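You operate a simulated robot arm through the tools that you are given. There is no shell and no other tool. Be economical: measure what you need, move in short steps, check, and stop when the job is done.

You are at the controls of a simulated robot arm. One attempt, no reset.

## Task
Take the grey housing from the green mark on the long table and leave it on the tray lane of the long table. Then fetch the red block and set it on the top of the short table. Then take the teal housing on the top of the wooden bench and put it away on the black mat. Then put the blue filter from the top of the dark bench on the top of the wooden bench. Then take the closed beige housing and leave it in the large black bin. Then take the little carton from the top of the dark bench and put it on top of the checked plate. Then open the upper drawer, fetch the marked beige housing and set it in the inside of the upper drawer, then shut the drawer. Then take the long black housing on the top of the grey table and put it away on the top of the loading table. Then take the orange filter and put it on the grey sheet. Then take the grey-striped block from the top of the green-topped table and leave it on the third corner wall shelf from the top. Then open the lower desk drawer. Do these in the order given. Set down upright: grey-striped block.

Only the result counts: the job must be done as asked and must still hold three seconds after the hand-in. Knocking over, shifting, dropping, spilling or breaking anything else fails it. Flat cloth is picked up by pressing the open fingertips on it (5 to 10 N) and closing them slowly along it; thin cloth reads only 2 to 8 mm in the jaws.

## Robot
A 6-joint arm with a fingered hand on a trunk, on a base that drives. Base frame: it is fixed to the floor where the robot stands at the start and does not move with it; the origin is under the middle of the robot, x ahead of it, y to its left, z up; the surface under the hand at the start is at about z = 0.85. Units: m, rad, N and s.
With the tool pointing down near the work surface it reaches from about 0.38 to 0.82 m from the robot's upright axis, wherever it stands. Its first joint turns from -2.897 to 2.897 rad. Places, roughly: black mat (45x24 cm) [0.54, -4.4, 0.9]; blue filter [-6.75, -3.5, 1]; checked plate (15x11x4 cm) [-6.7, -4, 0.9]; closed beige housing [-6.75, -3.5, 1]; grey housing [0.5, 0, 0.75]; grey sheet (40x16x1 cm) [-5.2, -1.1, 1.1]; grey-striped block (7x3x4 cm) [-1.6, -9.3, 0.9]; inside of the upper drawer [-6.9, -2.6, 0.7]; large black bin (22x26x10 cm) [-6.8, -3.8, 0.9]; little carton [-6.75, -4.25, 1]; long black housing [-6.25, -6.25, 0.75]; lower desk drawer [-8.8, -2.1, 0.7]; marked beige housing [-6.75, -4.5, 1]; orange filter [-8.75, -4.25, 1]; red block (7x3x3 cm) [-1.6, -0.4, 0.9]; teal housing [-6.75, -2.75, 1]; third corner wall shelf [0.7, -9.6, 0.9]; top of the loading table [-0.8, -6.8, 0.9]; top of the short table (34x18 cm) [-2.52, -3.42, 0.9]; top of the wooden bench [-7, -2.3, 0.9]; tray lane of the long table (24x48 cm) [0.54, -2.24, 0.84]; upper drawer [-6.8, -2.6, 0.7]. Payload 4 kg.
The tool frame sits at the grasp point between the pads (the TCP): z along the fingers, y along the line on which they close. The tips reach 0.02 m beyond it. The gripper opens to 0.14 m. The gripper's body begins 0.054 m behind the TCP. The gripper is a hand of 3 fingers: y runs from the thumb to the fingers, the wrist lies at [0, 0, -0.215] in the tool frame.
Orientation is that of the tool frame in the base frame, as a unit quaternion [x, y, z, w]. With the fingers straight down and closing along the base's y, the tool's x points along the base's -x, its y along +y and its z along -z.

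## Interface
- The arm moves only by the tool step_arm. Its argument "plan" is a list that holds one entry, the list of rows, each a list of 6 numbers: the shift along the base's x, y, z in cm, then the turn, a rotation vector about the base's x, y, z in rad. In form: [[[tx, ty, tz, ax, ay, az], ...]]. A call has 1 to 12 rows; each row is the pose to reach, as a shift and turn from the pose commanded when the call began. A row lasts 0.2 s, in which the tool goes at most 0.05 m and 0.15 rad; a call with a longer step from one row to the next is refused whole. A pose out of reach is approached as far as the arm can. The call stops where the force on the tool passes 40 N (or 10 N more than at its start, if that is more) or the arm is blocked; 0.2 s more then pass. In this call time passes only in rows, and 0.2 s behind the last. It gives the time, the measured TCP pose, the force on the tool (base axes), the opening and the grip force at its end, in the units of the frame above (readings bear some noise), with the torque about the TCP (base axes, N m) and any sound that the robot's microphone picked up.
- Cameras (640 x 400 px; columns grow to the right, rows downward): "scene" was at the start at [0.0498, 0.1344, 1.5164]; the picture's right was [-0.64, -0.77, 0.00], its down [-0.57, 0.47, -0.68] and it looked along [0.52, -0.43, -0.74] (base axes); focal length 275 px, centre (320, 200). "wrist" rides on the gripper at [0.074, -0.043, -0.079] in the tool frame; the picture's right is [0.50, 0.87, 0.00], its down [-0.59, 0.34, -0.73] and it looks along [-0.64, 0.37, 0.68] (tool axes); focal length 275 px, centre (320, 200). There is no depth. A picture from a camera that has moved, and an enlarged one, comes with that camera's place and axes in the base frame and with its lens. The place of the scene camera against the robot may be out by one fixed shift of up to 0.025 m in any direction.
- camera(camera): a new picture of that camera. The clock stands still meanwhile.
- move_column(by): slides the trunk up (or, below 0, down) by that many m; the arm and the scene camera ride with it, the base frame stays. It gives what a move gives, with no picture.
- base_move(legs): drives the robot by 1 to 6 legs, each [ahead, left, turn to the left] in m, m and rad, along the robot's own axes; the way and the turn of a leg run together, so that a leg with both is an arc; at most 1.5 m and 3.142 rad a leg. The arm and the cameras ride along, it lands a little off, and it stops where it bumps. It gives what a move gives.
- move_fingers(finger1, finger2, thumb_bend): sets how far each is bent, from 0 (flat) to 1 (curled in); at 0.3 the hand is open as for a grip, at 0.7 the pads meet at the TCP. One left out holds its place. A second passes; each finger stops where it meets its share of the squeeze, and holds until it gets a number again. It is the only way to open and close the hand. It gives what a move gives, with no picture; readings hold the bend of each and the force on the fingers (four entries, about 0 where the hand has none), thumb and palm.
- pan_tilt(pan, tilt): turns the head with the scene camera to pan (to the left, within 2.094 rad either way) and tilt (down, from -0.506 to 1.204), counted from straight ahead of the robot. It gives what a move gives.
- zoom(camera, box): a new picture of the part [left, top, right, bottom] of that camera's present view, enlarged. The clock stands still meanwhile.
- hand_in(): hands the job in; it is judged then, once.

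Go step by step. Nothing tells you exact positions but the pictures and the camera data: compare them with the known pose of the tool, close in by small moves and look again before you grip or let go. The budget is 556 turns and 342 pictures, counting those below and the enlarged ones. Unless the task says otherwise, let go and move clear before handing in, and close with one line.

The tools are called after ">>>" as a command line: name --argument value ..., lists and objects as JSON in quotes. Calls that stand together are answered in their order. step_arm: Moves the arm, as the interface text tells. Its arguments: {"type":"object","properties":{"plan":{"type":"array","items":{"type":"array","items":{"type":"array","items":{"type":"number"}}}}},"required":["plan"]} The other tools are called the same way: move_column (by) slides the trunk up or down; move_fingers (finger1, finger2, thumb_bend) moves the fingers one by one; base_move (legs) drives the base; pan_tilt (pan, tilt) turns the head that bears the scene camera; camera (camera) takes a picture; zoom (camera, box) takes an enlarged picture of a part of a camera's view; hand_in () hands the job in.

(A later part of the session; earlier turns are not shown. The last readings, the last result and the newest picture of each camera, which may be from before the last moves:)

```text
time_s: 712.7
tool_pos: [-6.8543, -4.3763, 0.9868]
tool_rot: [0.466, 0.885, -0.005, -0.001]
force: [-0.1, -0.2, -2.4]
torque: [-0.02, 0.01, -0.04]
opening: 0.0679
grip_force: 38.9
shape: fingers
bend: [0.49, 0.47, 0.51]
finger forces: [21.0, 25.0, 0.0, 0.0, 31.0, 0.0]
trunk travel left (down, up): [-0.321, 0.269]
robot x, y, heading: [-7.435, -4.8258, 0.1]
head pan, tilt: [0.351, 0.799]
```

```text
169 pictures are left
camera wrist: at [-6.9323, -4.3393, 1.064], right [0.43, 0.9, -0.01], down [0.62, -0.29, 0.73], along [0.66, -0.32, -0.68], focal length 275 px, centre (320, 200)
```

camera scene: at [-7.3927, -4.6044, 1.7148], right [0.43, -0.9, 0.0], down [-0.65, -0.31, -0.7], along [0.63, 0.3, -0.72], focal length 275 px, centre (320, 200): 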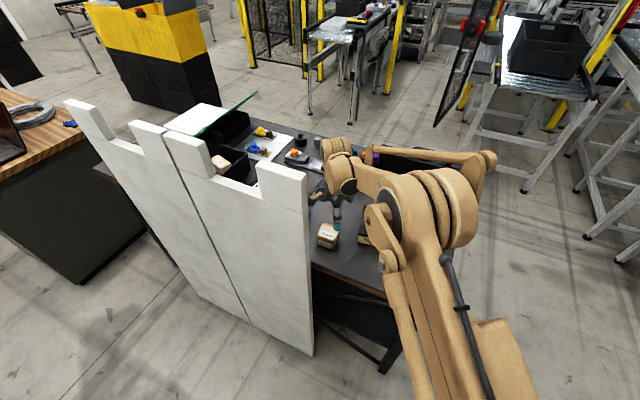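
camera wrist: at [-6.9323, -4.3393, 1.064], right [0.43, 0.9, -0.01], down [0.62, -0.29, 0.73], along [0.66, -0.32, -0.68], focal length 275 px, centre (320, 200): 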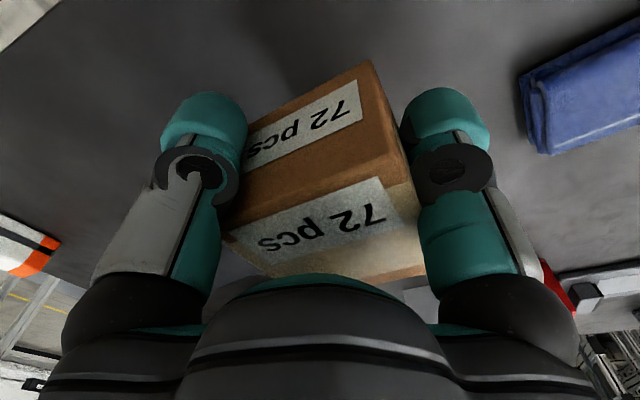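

Held. I'll retract along the entry path, raise the trunk and drive round to the east side, opposite the checked plate.

>>> step_arm --plan '[[[0, 0, 4, 0, 0, 0], [0, 0, 8.5, 0, 0, 0], [0, 0, 13, 0, 0, 0], [-0.5, -4, 15, 0, 0, 0], [-1, -8, 17, 0, 0, 0], [-1.5, -12.5, 18, 0, 0, 0], [-2, -17, 19, 0, 0, 0], [-3, -21.5, 20, 0, 0, 0], [-4, -26, 20, 0, 0, 0], [-6, -30, 20, 0, 0, 0], [-8, -34, 20, 0, 0, 0], [-10, -38, 20, 0, 0, 0]]]'

>>> move_column --by 0.25

>>> base_move --legs '[[0, -0.55, 0], [0, 0, 3.02], [-0.9, 0, 0], [-0.8, 0, 0], [0, -0.7, 0], [0, -0.63, 0]]'

>>> pan_tilt --pan 0.2 --tilt 0.75

>>> camera --camera "scene"

```text
time_s: 715.3
tool_pos: [-6.9537, -4.7644, 1.185]
tool_rot: [0.465, 0.885, -0.003, 0.0]
force: [-0.8, -0.8, -2.3]
torque: [0.0, -0.01, 0.03]
opening: 0.0679
grip_force: 35.4
shape: fingers
bend: [0.49, 0.47, 0.51]
finger forces: [20.5, 23.8, 0.0, 0.0, 27.9, 0.1]
trunk travel left (down, up): [-0.321, 0.269]
robot x, y, heading: [-7.4339, -4.8236, 0.098]
head pan, tilt: [0.351, 0.799]
```

```text
time_s: 717.9
tool_pos: [-6.9527, -4.7615, 1.4361]
tool_rot: [0.466, 0.885, -0.004, -0.002]
force: [0.1, -0.6, -1.4]
torque: [-0.04, 0.0, 0.04]
opening: 0.0675
grip_force: 36.6
shape: fingers
bend: [0.49, 0.47, 0.51]
finger forces: [20.4, 23.8, 0.0, 0.0, 27.8, 0.0]
trunk travel left (down, up): [-0.571, 0.019]
robot x, y, heading: [-7.4369, -4.8254, 0.101]
head pan, tilt: [0.351, 0.799]
```

```text
time_s: 742.9
tool_pos: [-6.2167, -4.0496, 1.4361]
tool_rot: [0.867, -0.499, 0.001, -0.004]
force: [0.3, 1.6, -1.2]
torque: [0.0, -0.02, -0.05]
opening: 0.0668
grip_force: 33.0
shape: fingers
bend: [0.49, 0.47, 0.52]
finger forces: [21.3, 21.0, 0.0, 0.1, 24.2, 0.1]
trunk travel left (down, up): [-0.571, 0.019]
robot x, y, heading: [-5.7286, -4.0232, -3.114]
head pan, tilt: [0.351, 0.799]
```

```text
time_s: 743.6
tool_pos: [-6.2168, -4.0498, 1.4361]
tool_rot: [0.867, -0.498, 0.001, -0.004]
force: [-0.9, 0.3, -2.1]
torque: [0.02, 0.02, 0.02]
opening: 0.0672
grip_force: 33.6
shape: fingers
bend: [0.49, 0.47, 0.52]
finger forces: [21.3, 21.1, 0.0, 0.0, 24.1, 0.1]
trunk travel left (down, up): [-0.571, 0.019]
robot x, y, heading: [-5.7312, -4.0271, -3.122]
head pan, tilt: [0.201, 0.75]
```

```text
168 pictures are left
camera scene: at [-5.7773, -4.2379, 1.9691], right [-0.22, 0.97, 0.0], down [0.67, 0.15, -0.73], along [-0.71, -0.16, -0.68], focal length 275 px, centre (320, 200)
```

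scene: 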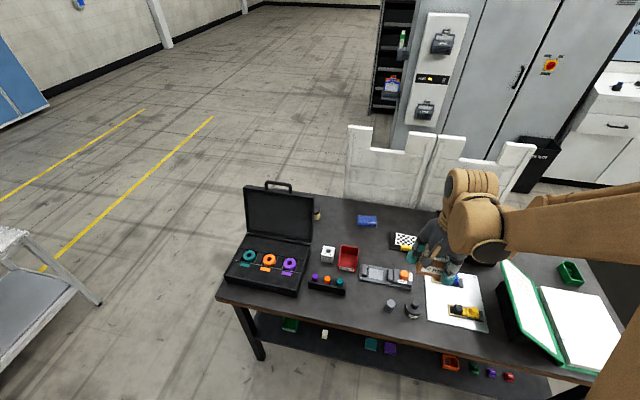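

I'll move 14 cm closer and zoom on the checked plate.

>>> base_move --legs '[[0.14, 0, 0]]'

>>> zoom --camera "scene" --box '[340, 200, 460, 280]'

>>> camera --camera "wrist"

```text
time_s: 744.9
tool_pos: [-6.3564, -4.0561, 1.4355]
tool_rot: [0.868, -0.497, 0.002, -0.004]
force: [-0.3, -0.8, -1.3]
torque: [0.02, -0.01, 0.01]
opening: 0.0668
grip_force: 32.9
shape: fingers
bend: [0.49, 0.47, 0.52]
finger forces: [21.3, 21.0, 0.1, 0.0, 24.1, 0.0]
trunk travel left (down, up): [-0.571, 0.019]
robot x, y, heading: [-5.8657, -4.0269, -3.116]
head pan, tilt: [0.201, 0.75]
```

```text
5.00 times, centred on (400, 240) of scene
camera zoom: at [-5.9159, -4.2419, 1.9691], right [-0.23, 0.97, 0.0], down [0.66, 0.15, -0.73], along [-0.71, -0.16, -0.68], focal length 1374 px, centre (-80, 0)
```

zoom: 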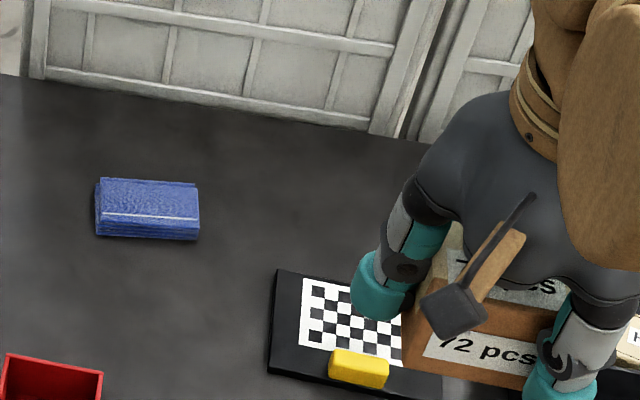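

```text
166 pictures are left
camera wrist: at [-6.2829, -4.099, 1.5135], right [-0.49, -0.87, -0.01], down [-0.59, 0.33, 0.73], along [-0.63, 0.37, -0.68], focal length 275 px, centre (320, 200)
```

wrist: 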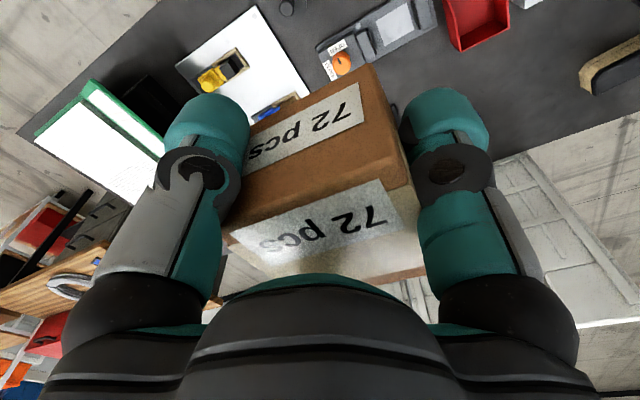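

The plate spans x -6.725…-6.61, y -4.09…-3.946, with a yellow bump at the front centre. I'll put the carton at about [-6.69, -3.995], keeping the thumb clear of the bump.

>>> base_move --legs '[[0.05, 0, 0]]'

>>> step_arm --plan '[[[-4, 1, 0, 0, 0, 0], [-8, 2, 0, 0, 0, 0], [-12, 3, 0, 0, 0, 0], [-16, 4, 0, 0, 0, 0], [-20, 5, -1, 0, 0, 0], [-24, 6, -2, 0, 0, 0], [-28, 6, -3, 0, 0, 0]]]'

>>> move_column --by -0.3

>>> camera --camera "wrist"

>>> camera --camera "scene"

```text
time_s: 745.9
tool_pos: [-6.4046, -4.0562, 1.4355]
tool_rot: [0.867, -0.498, 0.0, -0.005]
force: [-0.2, 0.0, -1.6]
torque: [-0.02, 0.02, 0.01]
opening: 0.0667
grip_force: 33.4
shape: fingers
bend: [0.49, 0.47, 0.52]
finger forces: [21.3, 21.2, 0.1, 0.0, 24.2, 0.0]
trunk travel left (down, up): [-0.571, 0.019]
robot x, y, heading: [-5.9149, -4.0257, -3.109]
head pan, tilt: [0.201, 0.75]
```

```text
time_s: 747.5
tool_pos: [-6.6898, -3.9943, 1.4088]
tool_rot: [0.867, -0.498, 0.002, -0.005]
force: [-1.2, -0.3, -1.6]
torque: [0.05, 0.0, 0.03]
opening: 0.0662
grip_force: 33.0
shape: fingers
bend: [0.49, 0.47, 0.52]
finger forces: [20.9, 21.0, 0.0, 0.0, 23.9, 0.0]
trunk travel left (down, up): [-0.571, 0.019]
robot x, y, heading: [-5.9201, -4.0299, -3.115]
head pan, tilt: [0.201, 0.75]
```

```text
time_s: 750.5
tool_pos: [-6.6878, -3.9953, 1.1086]
tool_rot: [0.867, -0.498, 0.002, -0.004]
force: [0.4, 0.3, -1.4]
torque: [0.01, 0.01, 0.04]
opening: 0.0666
grip_force: 33.2
shape: fingers
bend: [0.49, 0.47, 0.52]
finger forces: [20.9, 21.1, 0.0, 0.0, 23.9, 0.0]
trunk travel left (down, up): [-0.271, 0.319]
robot x, y, heading: [-5.9229, -4.0331, -3.113]
head pan, tilt: [0.201, 0.75]
```

```text
165 pictures are left
camera wrist: at [-6.6134, -4.0384, 1.1865], right [-0.49, -0.87, -0.01], down [-0.59, 0.33, 0.73], along [-0.63, 0.37, -0.68], focal length 275 px, centre (320, 200)
```

wrist: 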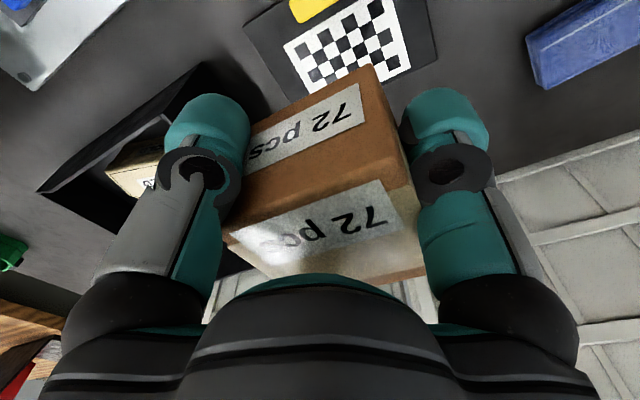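

```text
164 pictures are left
camera scene: at [-5.966, -4.243, 1.6691], right [-0.22, 0.97, 0.0], down [0.66, 0.15, -0.73], along [-0.71, -0.16, -0.68], focal length 275 px, centre (320, 200)
```

scene: 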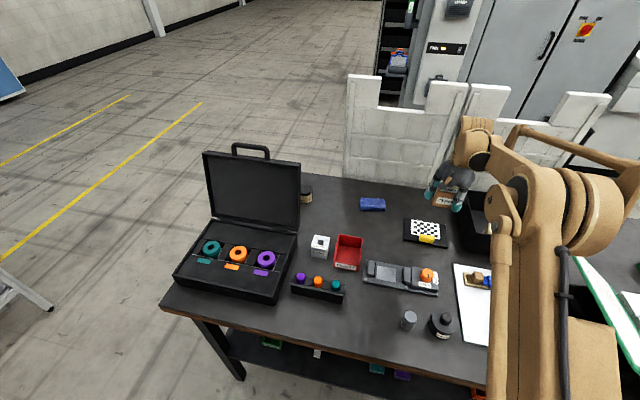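

The plate agrees in both views. I'll lower towards it.

>>> step_arm --plan '[[[0, 0, -4, 0, 0, 0], [0, 0, -8, 0, 0, 0], [0, 0, -11, 0, 0, 0], [0, 0, -13, 0, 0, 0]]]'

>>> camera --camera "wrist"

>>> zoom --camera "scene" --box '[380, 160, 500, 260]'

```text
time_s: 751.5
tool_pos: [-6.6862, -3.9951, 0.979]
tool_rot: [0.868, -0.497, 0.001, -0.004]
force: [-0.3, 1.1, -1.6]
torque: [0.0, -0.03, -0.02]
opening: 0.0668
grip_force: 32.2
shape: fingers
bend: [0.49, 0.47, 0.52]
finger forces: [20.5, 21.0, 0.0, 0.0, 23.6, 0.1]
trunk travel left (down, up): [-0.271, 0.319]
robot x, y, heading: [-5.9181, -4.0297, -3.118]
head pan, tilt: [0.201, 0.75]
```

```text
163 pictures are left
camera wrist: at [-6.6133, -4.039, 1.0559], right [-0.49, -0.87, -0.01], down [-0.59, 0.33, 0.73], along [-0.63, 0.37, -0.68], focal length 275 px, centre (320, 200)
```

wrist: 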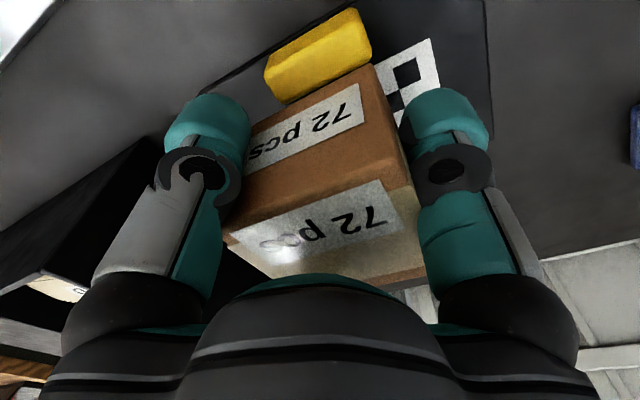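

```text
4.00 times, centred on (440, 210) of scene
camera zoom: at [-5.9664, -4.243, 1.669], right [-0.22, 0.97, 0.0], down [0.67, 0.15, -0.73], along [-0.71, -0.16, -0.68], focal length 1099 px, centre (-160, 160)
```

zoom: 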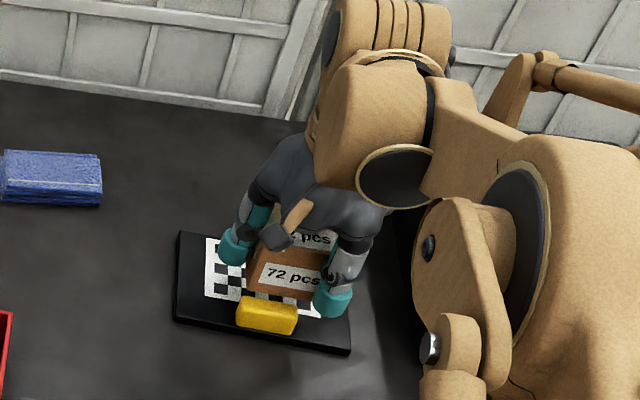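

The carton is above the plate, behind the yellow bump, with the thumb clear of it. I'll lower to contact.

>>> step_arm --plan '[[[-0.3, 0, -1, 0, 0, 0], [-0.5, 0, -1.7, 0, 0, 0], [-0.5, 0, -2.1, 0, 0, 0]]]'

>>> step_arm --plan '[[[0, 0, -0.3, 0, 0, 0]]]'

```text
time_s: 752.1
tool_pos: [-6.6898, -3.997, 0.9671]
tool_rot: [0.868, -0.497, 0.0, -0.004]
force: [0.6, -2.6, 31.2]
torque: [0.2, -0.91, -0.08]
opening: 0.0653
grip_force: 38.2
shape: fingers
bend: [0.49, 0.46, 0.52]
finger forces: [20.8, 26.7, 0.1, 0.1, 29.1, 0.1]
trunk travel left (down, up): [-0.271, 0.319]
robot x, y, heading: [-5.9188, -4.0237, -3.117]
head pan, tilt: [0.201, 0.75]
stopped in row 3: the force on the tool passed its limit at 46 N (the readings are from after the stop); the commanded pose is now the measured one
```

```text
time_s: 752.4
tool_pos: [-6.6898, -3.9966, 0.9666]
tool_rot: [0.868, -0.497, 0.0, -0.003]
force: [2.5, -1.4, 29.3]
torque: [0.22, -1.0, -0.09]
opening: 0.0655
grip_force: 38.1
shape: fingers
bend: [0.5, 0.46, 0.52]
finger forces: [20.3, 26.3, 0.0, 0.0, 29.4, 0.0]
trunk travel left (down, up): [-0.271, 0.319]
robot x, y, heading: [-5.9168, -4.0302, -3.117]
head pan, tilt: [0.201, 0.75]
stopped in row 1: the force on the tool passed its limit at 45 N (the readings are from after the stop); the commanded pose is now the measured one
```

Contact came slightly early, at the front. I'll look before releasing.

>>> step_arm --plan '[[[0, 0, 0.3, 0, 0, 0]]]'

>>> zoom --camera "scene" --box '[400, 190, 480, 260]'

>>> camera --camera "wrist"

```text
time_s: 752.8
tool_pos: [-6.6907, -3.997, 0.9681]
tool_rot: [0.868, -0.497, 0.0, -0.003]
force: [6.9, -1.2, 13.1]
torque: [0.11, -0.6, -0.11]
opening: 0.0659
grip_force: 35.5
shape: fingers
bend: [0.5, 0.46, 0.52]
finger forces: [19.4, 23.0, 0.0, 0.0, 29.2, 0.0]
trunk travel left (down, up): [-0.271, 0.319]
robot x, y, heading: [-5.9166, -4.0277, -3.116]
head pan, tilt: [0.201, 0.75]
```

```text
5.71 times, centred on (440, 225) of scene
camera zoom: at [-5.9629, -4.2435, 1.669], right [-0.23, 0.97, 0.0], down [0.66, 0.15, -0.73], along [-0.71, -0.16, -0.68], focal length 1570 px, centre (-366, 57)
```

zoom: 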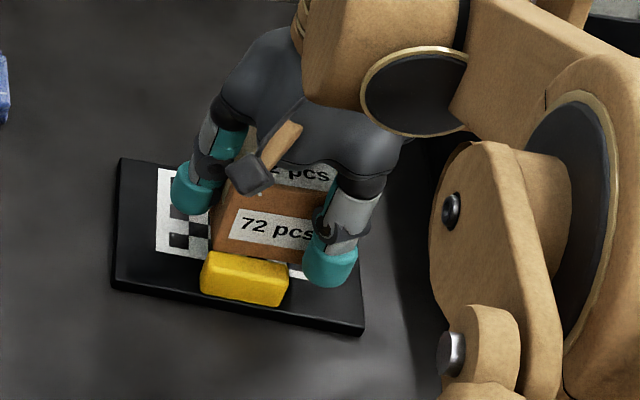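

```text
160 pictures are left
camera wrist: at [-6.6173, -4.0401, 1.0449], right [-0.49, -0.87, -0.01], down [-0.59, 0.33, 0.73], along [-0.64, 0.37, -0.68], focal length 275 px, centre (320, 200)
```

wrist: 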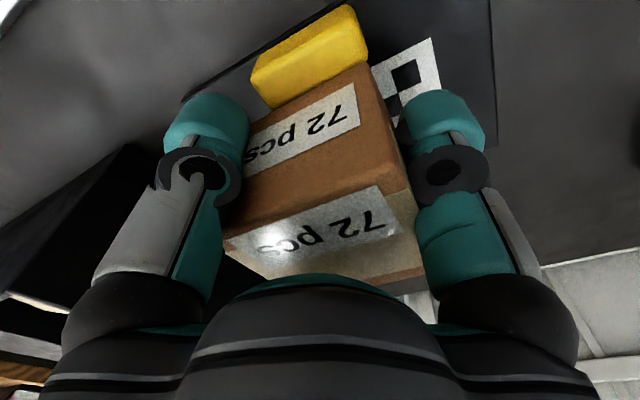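

The carton rests on the plate just behind the yellow bump. I'll release gently and rise.

>>> move_fingers --finger1 0.45 --finger2 0.43 --thumb_bend 0.47

>>> step_arm --plan '[[[0, 0, 0.7, 0, 0, 0], [0, 0, 2, 0, 0, 0]]]'

>>> camera --camera "wrist"

```text
time_s: 753.8
tool_pos: [-6.6922, -3.9961, 0.9668]
tool_rot: [0.868, -0.497, 0.001, -0.004]
force: [0.1, -0.5, -0.1]
torque: [-0.03, -0.02, 0.02]
opening: 0.0765
grip_force: 0.9
shape: fingers
bend: [0.45, 0.43, 0.47]
finger forces: [0.1, 0.7, 0.0, 0.0, 0.6, 0.0]
trunk travel left (down, up): [-0.271, 0.319]
robot x, y, heading: [-5.9204, -4.033, -3.115]
head pan, tilt: [0.201, 0.75]
```

```text
time_s: 754.4
tool_pos: [-6.6945, -3.9948, 0.9869]
tool_rot: [0.868, -0.497, 0.001, -0.005]
force: [-0.3, 0.7, -0.2]
torque: [-0.03, 0.03, -0.05]
opening: 0.0766
grip_force: 0.1
shape: fingers
bend: [0.45, 0.43, 0.47]
finger forces: [0.0, 0.1, 0.1, 0.0, 0.0, 0.1]
trunk travel left (down, up): [-0.271, 0.319]
robot x, y, heading: [-5.92, -4.0315, -3.121]
head pan, tilt: [0.201, 0.75]
```

```text
159 pictures are left
camera wrist: at [-6.6196, -4.0394, 1.0646], right [-0.49, -0.87, -0.01], down [-0.59, 0.33, 0.73], along [-0.64, 0.37, -0.68], focal length 275 px, centre (320, 200)
```

wrist: 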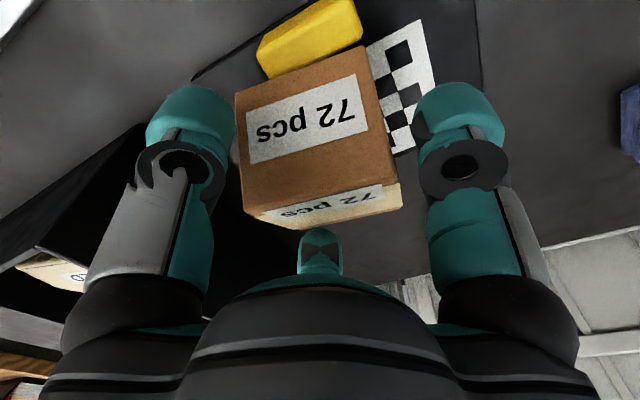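

The carton may be tilting. I'll look from the scene camera.

>>> zoom --camera "scene" --box '[400, 190, 480, 260]'

```text
5.71 times, centred on (440, 225) of scene
camera zoom: at [-5.9656, -4.2431, 1.6691], right [-0.23, 0.97, 0.0], down [0.66, 0.15, -0.73], along [-0.71, -0.16, -0.68], focal length 1570 px, centre (-366, 57)
```

zoom: 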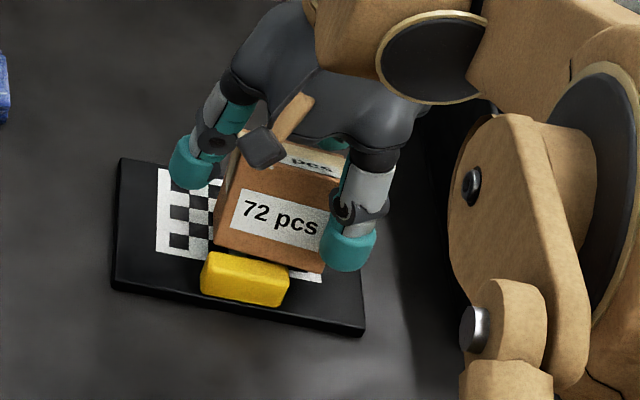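

The carton's front edge is perched on the yellow bump. I'll regrip it, lift and set it about 1.2 cm further back and 1.5 cm to the right.

>>> step_arm --plan '[[[-0.2, 0, -1, 0, 0, 0], [-0.4, 0, -1.9, 0, 0, 0]]]'

>>> move_fingers --finger1 0.56 --finger2 0.56 --thumb_bend 0.58

>>> step_arm --plan '[[[0, 0, 2, 0, 0, 0], [0, 0, 4, 0, 0, 0]]]'

>>> camera --camera "wrist"

>>> zoom --camera "scene" --box '[400, 170, 480, 240]'

```text
time_s: 755.0
tool_pos: [-6.6954, -3.9958, 0.9676]
tool_rot: [0.868, -0.497, 0.0, -0.003]
force: [-1.1, 1.5, 2.4]
torque: [0.09, -0.01, 0.03]
opening: 0.0771
grip_force: 1.7
shape: fingers
bend: [0.45, 0.42, 0.47]
finger forces: [0.0, 1.7, 0.0, 0.1, 2.0, 0.0]
trunk travel left (down, up): [-0.271, 0.319]
robot x, y, heading: [-5.9177, -4.0298, -3.119]
head pan, tilt: [0.201, 0.75]
```

```text
time_s: 756.0
tool_pos: [-6.6963, -3.9967, 0.9682]
tool_rot: [0.868, -0.497, 0.0, -0.003]
force: [-4.2, 4.7, 8.5]
torque: [0.31, -0.06, 0.15]
opening: 0.0676
grip_force: 22.9
shape: fingers
bend: [0.5, 0.46, 0.51]
finger forces: [18.1, 11.4, 0.0, 0.0, 16.6, 0.1]
trunk travel left (down, up): [-0.271, 0.319]
robot x, y, heading: [-5.9177, -4.028, -3.117]
head pan, tilt: [0.201, 0.75]
```

```text
time_s: 756.6
tool_pos: [-6.698, -3.997, 1.0076]
tool_rot: [0.868, -0.497, 0.0, -0.004]
force: [-0.5, -0.4, -1.5]
torque: [0.04, 0.0, 0.02]
opening: 0.0673
grip_force: 20.7
shape: fingers
bend: [0.5, 0.46, 0.51]
finger forces: [18.2, 9.6, 0.1, 0.0, 13.3, 0.0]
trunk travel left (down, up): [-0.271, 0.319]
robot x, y, heading: [-5.9173, -4.0255, -3.111]
head pan, tilt: [0.201, 0.75]
```

```text
157 pictures are left
camera wrist: at [-6.6243, -4.0406, 1.085], right [-0.49, -0.87, -0.01], down [-0.59, 0.33, 0.73], along [-0.64, 0.37, -0.68], focal length 275 px, centre (320, 200)
```

wrist: 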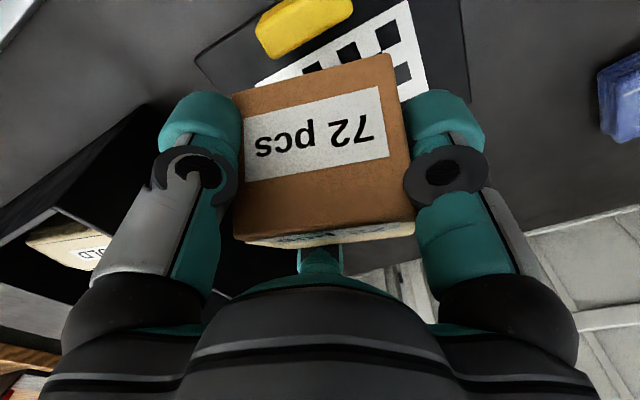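

```text
5.71 times, centred on (440, 205) of scene
camera zoom: at [-5.9661, -4.2432, 1.669], right [-0.23, 0.97, 0.0], down [0.66, 0.15, -0.73], along [-0.71, -0.17, -0.68], focal length 1570 px, centre (-366, 171)
```

zoom: 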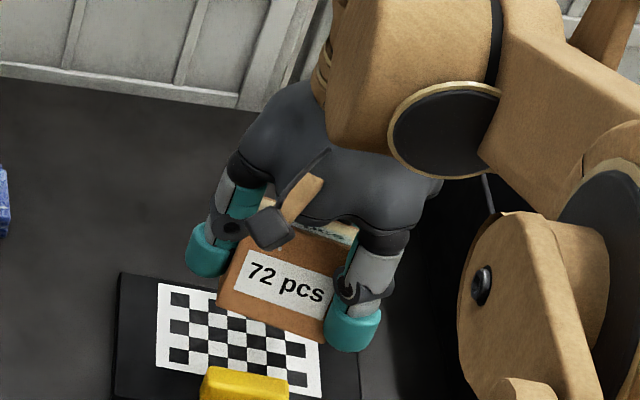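

It's gripped again but leaning back about 35° in the hand. I'll tilt the hand forward by 0.33 rad, so the carton comes nearly level, and shift it to the better spot.

>>> step_arm --plan '[[[-0.3, 0.5, 0.5, 0, 0.12, 0], [-0.5, 0.9, 0.5, 0, 0.24, 0], [-0.7, 1.2, 0.5, 0, 0.35, 0]]]'

>>> camera --camera "wrist"

>>> zoom --camera "scene" --box '[390, 170, 490, 250]'

```text
time_s: 757.4
tool_pos: [-6.7029, -3.9847, 1.0117]
tool_rot: [0.855, -0.49, -0.151, 0.083]
force: [0.6, -0.4, -1.2]
torque: [0.02, 0.0, 0.0]
opening: 0.0674
grip_force: 20.7
shape: fingers
bend: [0.5, 0.46, 0.51]
finger forces: [18.1, 9.5, 0.0, 0.0, 13.3, 0.1]
trunk travel left (down, up): [-0.271, 0.319]
robot x, y, heading: [-5.9167, -4.0325, -3.115]
head pan, tilt: [0.201, 0.75]
```

```text
155 pictures are left
camera wrist: at [-6.6076, -4.0275, 1.0599], right [-0.47, -0.87, 0.16], down [-0.3, 0.33, 0.89], along [-0.83, 0.37, -0.42], focal length 275 px, centre (320, 200)
```

wrist: 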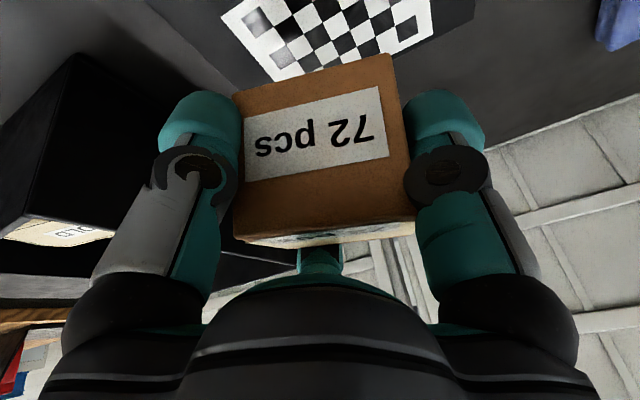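

```text
5.00 times, centred on (440, 210) of scene
camera zoom: at [-5.9656, -4.243, 1.6691], right [-0.23, 0.97, 0.0], down [0.66, 0.15, -0.73], along [-0.71, -0.16, -0.68], focal length 1374 px, centre (-280, 150)
```

zoom: 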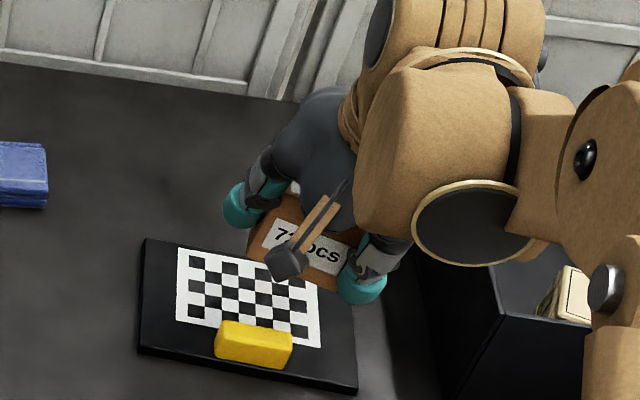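

The carton is now nearly level. I'll lower slowly until something touches.

>>> step_arm --plan '[[[0, 0, -1.5, 0, 0, 0], [0, 0, -2.8, 0, 0, 0], [0, 0, -3.5, 0, 0, 0], [0, 0, -3.9, 0, 0, 0]]]'

>>> camera --camera "wrist"

>>> zoom --camera "scene" --box '[390, 170, 490, 250]'

```text
time_s: 758.4
tool_pos: [-6.7033, -3.985, 0.9726]
tool_rot: [0.855, -0.49, -0.15, 0.083]
force: [-0.1, 1.1, -1.9]
torque: [0.04, -0.02, 0.02]
opening: 0.0675
grip_force: 20.4
shape: fingers
bend: [0.5, 0.46, 0.51]
finger forces: [18.0, 9.5, 0.0, 0.0, 13.3, 0.0]
trunk travel left (down, up): [-0.271, 0.319]
robot x, y, heading: [-5.9143, -4.028, -3.113]
head pan, tilt: [0.201, 0.75]
```

```text
153 pictures are left
camera wrist: at [-6.6077, -4.0275, 1.0209], right [-0.47, -0.87, 0.16], down [-0.31, 0.33, 0.89], along [-0.83, 0.37, -0.42], focal length 275 px, centre (320, 200)
```

wrist: 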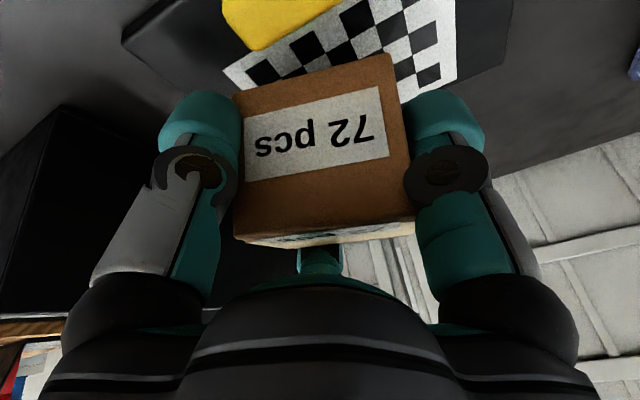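

```text
5.00 times, centred on (440, 210) of scene
camera zoom: at [-5.9663, -4.2431, 1.669], right [-0.23, 0.97, 0.0], down [0.66, 0.15, -0.73], along [-0.71, -0.16, -0.68], focal length 1374 px, centre (-280, 150)
```

zoom: 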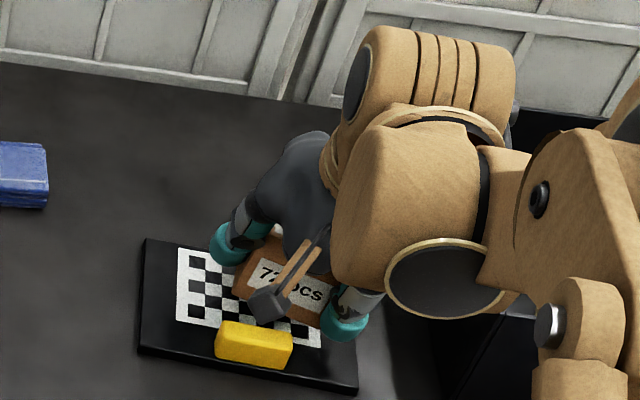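

>>> step_arm --plan '[[[0, 0, -0.4, 0, 0, 0], [0, 0, -0.8, 0, 0, 0], [0, 0, -1.2, 0, 0, 0]]]'

```text
time_s: 759.2
tool_pos: [-6.7021, -3.9849, 0.9624]
tool_rot: [0.854, -0.49, -0.151, 0.084]
force: [-0.3, -0.2, 7.1]
torque: [0.22, 0.28, 0.04]
opening: 0.0673
grip_force: 23.0
shape: fingers
bend: [0.5, 0.46, 0.51]
finger forces: [19.6, 12.6, 0.0, 0.0, 14.1, 0.0]
trunk travel left (down, up): [-0.271, 0.319]
robot x, y, heading: [-5.9152, -4.0286, -3.114]
head pan, tilt: [0.201, 0.75]
```

The rear bottom edge is touching the plate, as intended. I'll press 4 mm more so it rotates flat in the grip, then release.

>>> step_arm --plan '[[[0, 0, -0.3, 0, 0, 0], [0, 0, -0.5, 0, 0, 0]]]'

>>> camera --camera "wrist"

```text
time_s: 759.8
tool_pos: [-6.7003, -3.9856, 0.9595]
tool_rot: [0.855, -0.489, -0.152, 0.083]
force: [2.1, -4.0, 24.7]
torque: [0.6, 0.65, 0.1]
opening: 0.0672
grip_force: 27.6
shape: fingers
bend: [0.49, 0.46, 0.51]
finger forces: [23.6, 16.3, 0.0, 0.0, 15.5, 0.1]
trunk travel left (down, up): [-0.271, 0.319]
robot x, y, heading: [-5.9195, -4.0257, -3.118]
head pan, tilt: [0.201, 0.75]
```

```text
151 pictures are left
camera wrist: at [-6.6053, -4.0288, 1.0065], right [-0.47, -0.87, 0.16], down [-0.3, 0.33, 0.89], along [-0.83, 0.37, -0.42], focal length 275 px, centre (320, 200)
```

wrist: 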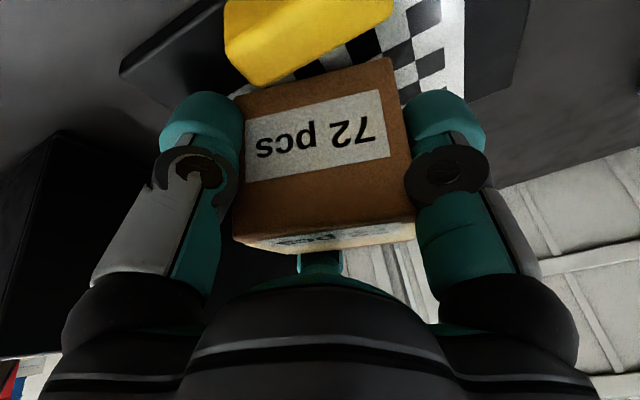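

>>> move_fingers --finger1 0.46 --finger2 0.43 --thumb_bend 0.46

>>> camera --camera "wrist"

>>> zoom --camera "scene" --box '[390, 170, 490, 250]'

```text
time_s: 760.8
tool_pos: [-6.7032, -3.9837, 0.957]
tool_rot: [0.855, -0.49, -0.151, 0.082]
force: [0.1, -0.3, -0.1]
torque: [0.05, -0.01, -0.01]
opening: 0.0773
grip_force: 1.2
shape: fingers
bend: [0.46, 0.43, 0.46]
finger forces: [0.8, 0.1, 0.0, 0.1, 0.9, 0.0]
trunk travel left (down, up): [-0.271, 0.319]
robot x, y, heading: [-5.9193, -4.0308, -3.113]
head pan, tilt: [0.201, 0.75]
```

```text
150 pictures are left
camera wrist: at [-6.6076, -4.0277, 1.0042], right [-0.47, -0.87, 0.16], down [-0.31, 0.33, 0.89], along [-0.83, 0.37, -0.42], focal length 275 px, centre (320, 200)
```

wrist: 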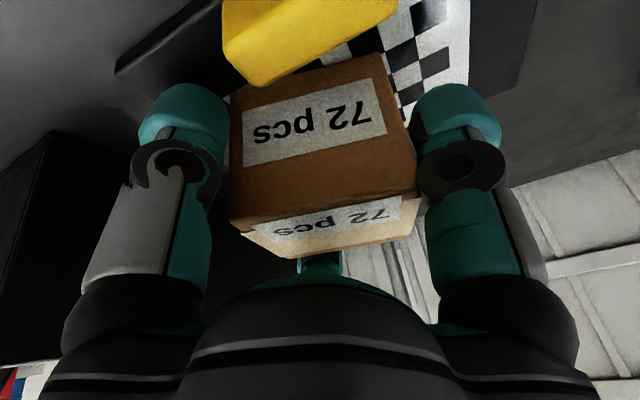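

```text
5.00 times, centred on (440, 210) of scene
camera zoom: at [-5.9661, -4.2431, 1.669], right [-0.23, 0.97, 0.0], down [0.66, 0.15, -0.73], along [-0.71, -0.16, -0.68], focal length 1374 px, centre (-280, 150)
```

zoom: 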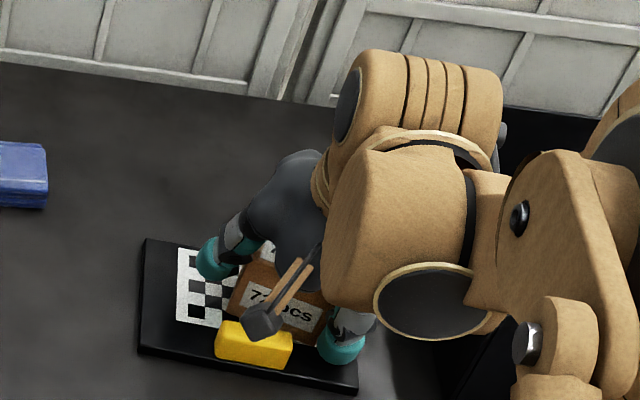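

The carton now stands flat on the plate. I'll open wider, then withdraw carefully.

>>> move_fingers --finger1 0.38 --finger2 0.36 --thumb_bend 0.38

>>> camera --camera "wrist"

```text
time_s: 761.8
tool_pos: [-6.703, -3.9843, 0.957]
tool_rot: [0.855, -0.49, -0.151, 0.083]
force: [0.7, 0.0, 0.3]
torque: [-0.01, -0.02, 0.02]
opening: 0.101
grip_force: 0.1
shape: fingers
bend: [0.38, 0.36, 0.38]
finger forces: [0.1, 0.0, 0.1, 0.1, 0.0, 0.0]
trunk travel left (down, up): [-0.271, 0.319]
robot x, y, heading: [-5.9173, -4.0286, -3.118]
head pan, tilt: [0.201, 0.75]
```

```text
148 pictures are left
camera wrist: at [-6.6075, -4.0277, 1.0043], right [-0.47, -0.87, 0.16], down [-0.31, 0.33, 0.89], along [-0.83, 0.37, -0.42], focal length 275 px, centre (320, 200)
```

wrist: 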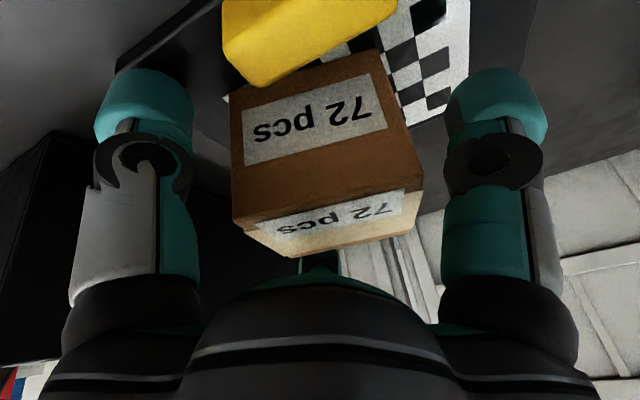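

>>> step_arm --plan '[[[0.2, 0, 2, 0, 0, 0], [0.7, 0, 4.5, 0, 0, 0], [1.5, 0, 8, 0, -0.1, 0], [2.5, 0, 12, 0, -0.22, 0], [3.5, 0, 16, 0, -0.33, 0]]]'

>>> camera --camera "wrist"

>>> zoom --camera "scene" --box '[390, 170, 490, 250]'

```text
time_s: 763.0
tool_pos: [-6.6706, -3.9836, 1.1189]
tool_rot: [0.868, -0.497, -0.008, 0.001]
force: [0.5, 0.2, -0.4]
torque: [-0.02, 0.0, 0.03]
opening: 0.101
grip_force: 0.1
shape: fingers
bend: [0.38, 0.36, 0.38]
finger forces: [0.1, 0.1, 0.0, 0.1, 0.0, 0.0]
trunk travel left (down, up): [-0.271, 0.319]
robot x, y, heading: [-5.9191, -4.031, -3.122]
head pan, tilt: [0.201, 0.75]
```

```text
147 pictures are left
camera wrist: at [-6.5951, -4.0278, 1.1943], right [-0.49, -0.87, 0.0], down [-0.58, 0.33, 0.75], along [-0.65, 0.37, -0.67], focal length 275 px, centre (320, 200)
```

wrist: 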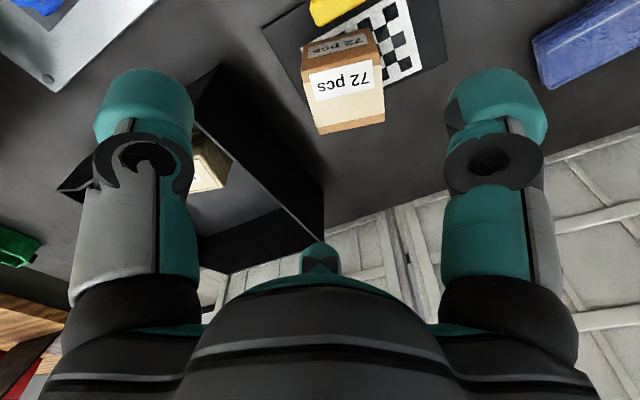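

```text
5.00 times, centred on (440, 210) of scene
camera zoom: at [-5.9658, -4.2432, 1.669], right [-0.23, 0.97, 0.0], down [0.66, 0.15, -0.73], along [-0.71, -0.16, -0.68], focal length 1374 px, centre (-280, 150)
```

zoom: 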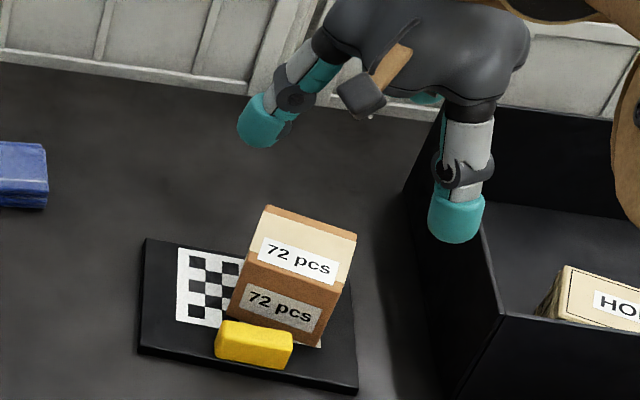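

The carton stands on the checked plate. Next comes the drawer task. I'll retract and drive north to the wooden bench's drawers.

>>> step_arm --plan '[[[4, 0, 2, 0, 0, 0], [8, 0, 4, 0, 0, 0], [12.5, 0, 5, 0, 0, 0], [17, 0, 5, 0, 0, 0], [21.5, 0, 5, 0, 0, 0], [26, 0, 5, 0, 0, 0]]]'

>>> base_move --legs '[[-0.3, 0, 0], [0, -0.75, 0], [0, -0.6, 0]]'

>>> pan_tilt --pan 0.0 --tilt 0.85

>>> camera --camera "scene"

>>> camera --camera "wrist"

```text
time_s: 764.4
tool_pos: [-6.408, -3.9837, 1.166]
tool_rot: [0.868, -0.496, -0.009, 0.002]
force: [0.8, 0.7, 0.6]
torque: [0.0, 0.03, -0.01]
opening: 0.1008
grip_force: 0.1
shape: fingers
bend: [0.38, 0.36, 0.38]
finger forces: [0.0, 0.1, 0.1, 0.1, 0.0, 0.0]
trunk travel left (down, up): [-0.271, 0.319]
robot x, y, heading: [-5.9222, -4.0302, -3.118]
head pan, tilt: [0.201, 0.75]
```

```text
time_s: 773.1
tool_pos: [-6.1492, -2.6344, 1.1666]
tool_rot: [0.871, -0.491, -0.008, 0.001]
force: [0.6, 0.0, 0.2]
torque: [-0.01, -0.01, -0.02]
opening: 0.1007
grip_force: 0.0
shape: fingers
bend: [0.38, 0.36, 0.38]
finger forces: [0.0, 0.0, 0.0, 0.0, 0.1, 0.0]
trunk travel left (down, up): [-0.271, 0.319]
robot x, y, heading: [-5.6575, -2.6758, -3.105]
head pan, tilt: [0.201, 0.75]
```

```text
time_s: 773.8
tool_pos: [-6.1499, -2.6338, 1.167]
tool_rot: [0.871, -0.491, -0.009, 0.002]
force: [1.1, 0.0, -0.4]
torque: [-0.01, -0.02, -0.02]
opening: 0.1008
grip_force: 0.1
shape: fingers
bend: [0.38, 0.36, 0.38]
finger forces: [0.0, 0.0, 0.1, 0.1, 0.0, 0.0]
trunk travel left (down, up): [-0.271, 0.319]
robot x, y, heading: [-5.6575, -2.674, -3.102]
head pan, tilt: [0.0, 0.85]
```

```text
145 pictures are left
camera scene: at [-5.699, -2.8724, 1.6611], right [-0.04, 1.0, 0.0], down [0.75, 0.03, -0.66], along [-0.66, -0.03, -0.75], focal length 275 px, centre (320, 200)
```

scene: 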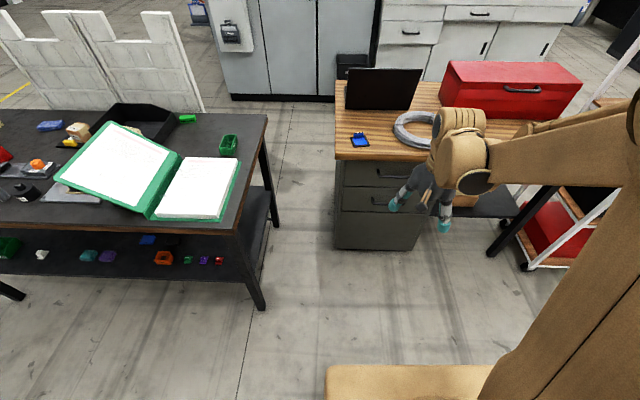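

```text
144 pictures are left
camera wrist: at [-6.0737, -2.677, 1.2426], right [-0.48, -0.88, 0.0], down [-0.58, 0.32, 0.75], along [-0.65, 0.36, -0.67], focal length 275 px, centre (320, 200)
```

wrist: 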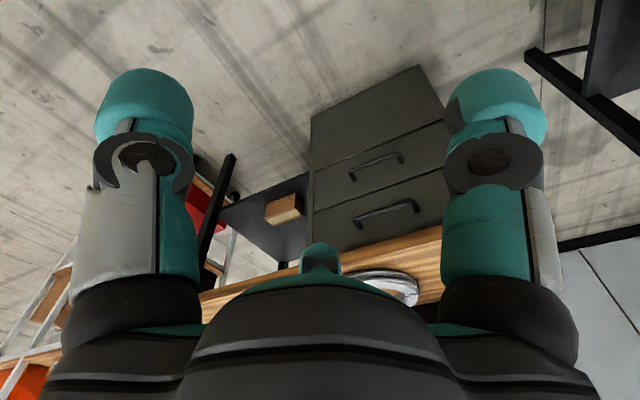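

The upper drawer's handle is a horizontal bar at about [-6.69, -2.555, 0.75], 19 cm long, under the bench overhang. I'll turn the hand to point horizontally at it, thumb below; first the yaw, then the pitch.

>>> step_arm --plan '[[[-4, 0, 0, 0, 0, -0.14], [-8, 0, 0, 0, 0, -0.28], [-12, 0, 0, 0, 0, -0.41], [-16, 0, 0, 0, 0, -0.54]]]'

>>> step_arm --plan '[[[-1, 0.5, 0, 0, 0.143, 0], [-2, 1, 0, 0, 0.286, 0], [-3, 1.5, 0, 0, 0.43, 0], [-4, 2, 0, 0, 0.572, 0], [-5, 2.5, 0, 0, 0.715, 0], [-6, 3, 0, 0, 0.858, 0], [-7, 3.5, 0, 0, 1.0, 0], [-8, 4, 0, 0, 1.143, 0], [-9, 4.5, 0, 0, 1.286, 0], [-10, 5, 0, 0, 1.43, 0], [-10, 5.5, 0, 0, 1.57, 0]]]'

>>> camera --camera "wrist"

>>> camera --camera "scene"

```text
time_s: 774.8
tool_pos: [-6.3116, -2.6327, 1.1662]
tool_rot: [0.708, -0.706, -0.009, -0.002]
force: [-0.5, -0.6, -0.5]
torque: [-0.02, -0.01, 0.01]
opening: 0.101
grip_force: 0.0
shape: fingers
bend: [0.38, 0.36, 0.38]
finger forces: [0.0, 0.0, 0.0, 0.1, 0.1, 0.1]
trunk travel left (down, up): [-0.271, 0.319]
robot x, y, heading: [-5.655, -2.6771, -3.103]
head pan, tilt: [0.0, 0.85]
```

```text
time_s: 777.2
tool_pos: [-6.4081, -2.5802, 1.1657]
tool_rot: [-0.502, 0.506, 0.5, -0.491]
force: [-0.1, -0.1, 0.5]
torque: [0.0, 0.0, -0.02]
opening: 0.1011
grip_force: 0.1
shape: fingers
bend: [0.38, 0.36, 0.38]
finger forces: [0.0, 0.0, 0.1, 0.1, 0.0, 0.0]
trunk travel left (down, up): [-0.271, 0.319]
robot x, y, heading: [-5.6554, -2.6755, -3.105]
head pan, tilt: [0.0, 0.85]
```

```text
143 pictures are left
camera wrist: at [-6.3313, -2.6556, 1.1224], right [-0.02, -0.5, 0.86], down [0.74, 0.58, 0.35], along [-0.68, 0.64, 0.36], focal length 275 px, centre (320, 200)
```

wrist: 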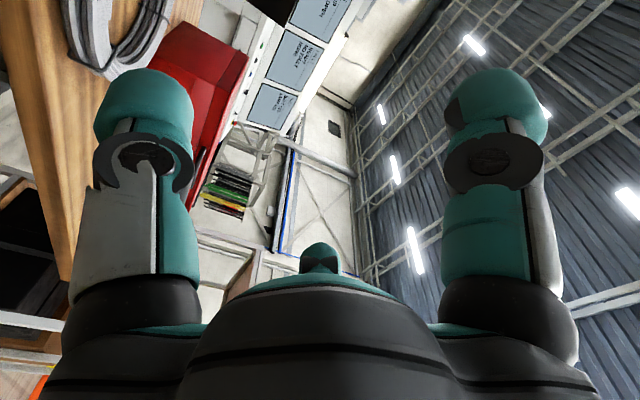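

```text
142 pictures are left
camera scene: at [-5.6993, -2.8721, 1.6611], right [-0.04, 1.0, 0.0], down [0.75, 0.03, -0.66], along [-0.66, -0.03, -0.75], focal length 275 px, centre (320, 200)
```

scene: 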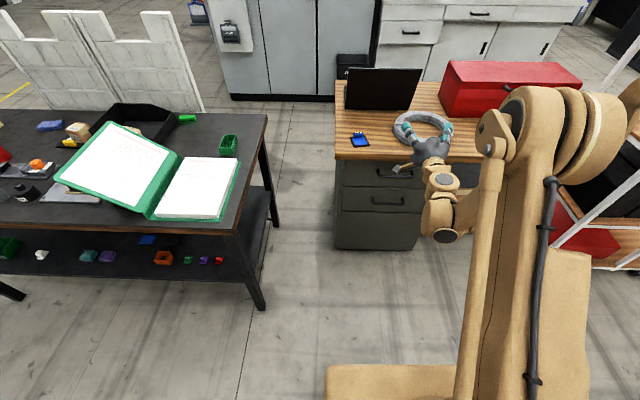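

The hand is horizontal. I'll lower the trunk and then the arm to handle height, staying in front of the bench edge.

>>> move_column --by -0.26

>>> step_arm --plan '[[[0, 0.5, -4, 0, 0, 0], [0, 1, -8, 0, 0, 0], [0, 1.5, -12, 0, 0, 0], [0, 2.2, -15.6, 0, 0, 0]]]'

>>> camera --camera "wrist"

>>> camera --camera "scene"

```text
time_s: 779.9
tool_pos: [-6.4096, -2.5816, 0.9073]
tool_rot: [-0.503, 0.506, 0.5, -0.491]
force: [0.2, 0.9, -0.2]
torque: [-0.03, -0.03, 0.02]
opening: 0.1006
grip_force: 0.0
shape: fingers
bend: [0.38, 0.36, 0.38]
finger forces: [0.0, 0.0, 0.0, 0.0, 0.1, 0.0]
trunk travel left (down, up): [-0.011, 0.579]
robot x, y, heading: [-5.6555, -2.6726, -3.104]
head pan, tilt: [0.0, 0.85]
```

```text
time_s: 780.9
tool_pos: [-6.4231, -2.5548, 0.7515]
tool_rot: [-0.503, 0.506, 0.499, -0.492]
force: [0.4, -0.2, 0.4]
torque: [-0.03, -0.01, -0.03]
opening: 0.101
grip_force: 0.2
shape: fingers
bend: [0.38, 0.36, 0.38]
finger forces: [0.1, 0.0, 0.1, 0.1, 0.0, 0.0]
out of reach, approached as far as the arm can: row 3, 4
trunk travel left (down, up): [-0.011, 0.579]
robot x, y, heading: [-5.6574, -2.6758, -3.105]
head pan, tilt: [0.0, 0.85]
```

```text
141 pictures are left
camera wrist: at [-6.3446, -2.6293, 0.7082], right [-0.02, -0.5, 0.86], down [0.73, 0.58, 0.35], along [-0.68, 0.64, 0.36], focal length 275 px, centre (320, 200)
```

wrist: 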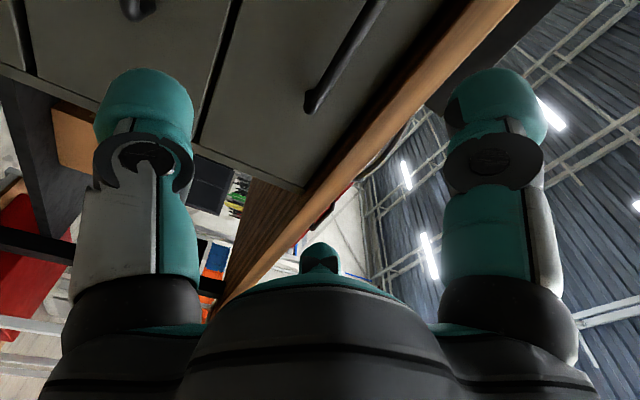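

```text
140 pictures are left
camera scene: at [-5.6993, -2.8722, 1.401], right [-0.04, 1.0, 0.0], down [0.75, 0.03, -0.66], along [-0.66, -0.03, -0.75], focal length 275 px, centre (320, 200)
```

scene: 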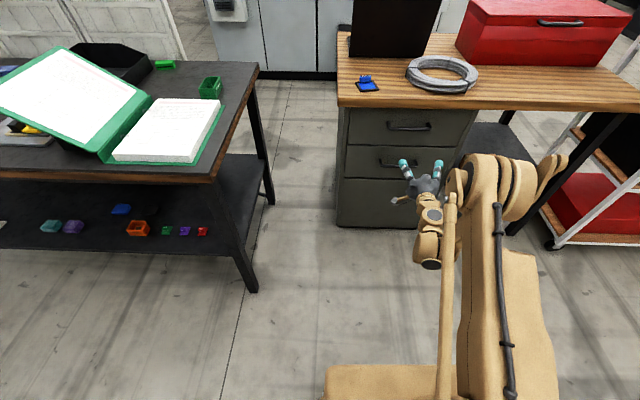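

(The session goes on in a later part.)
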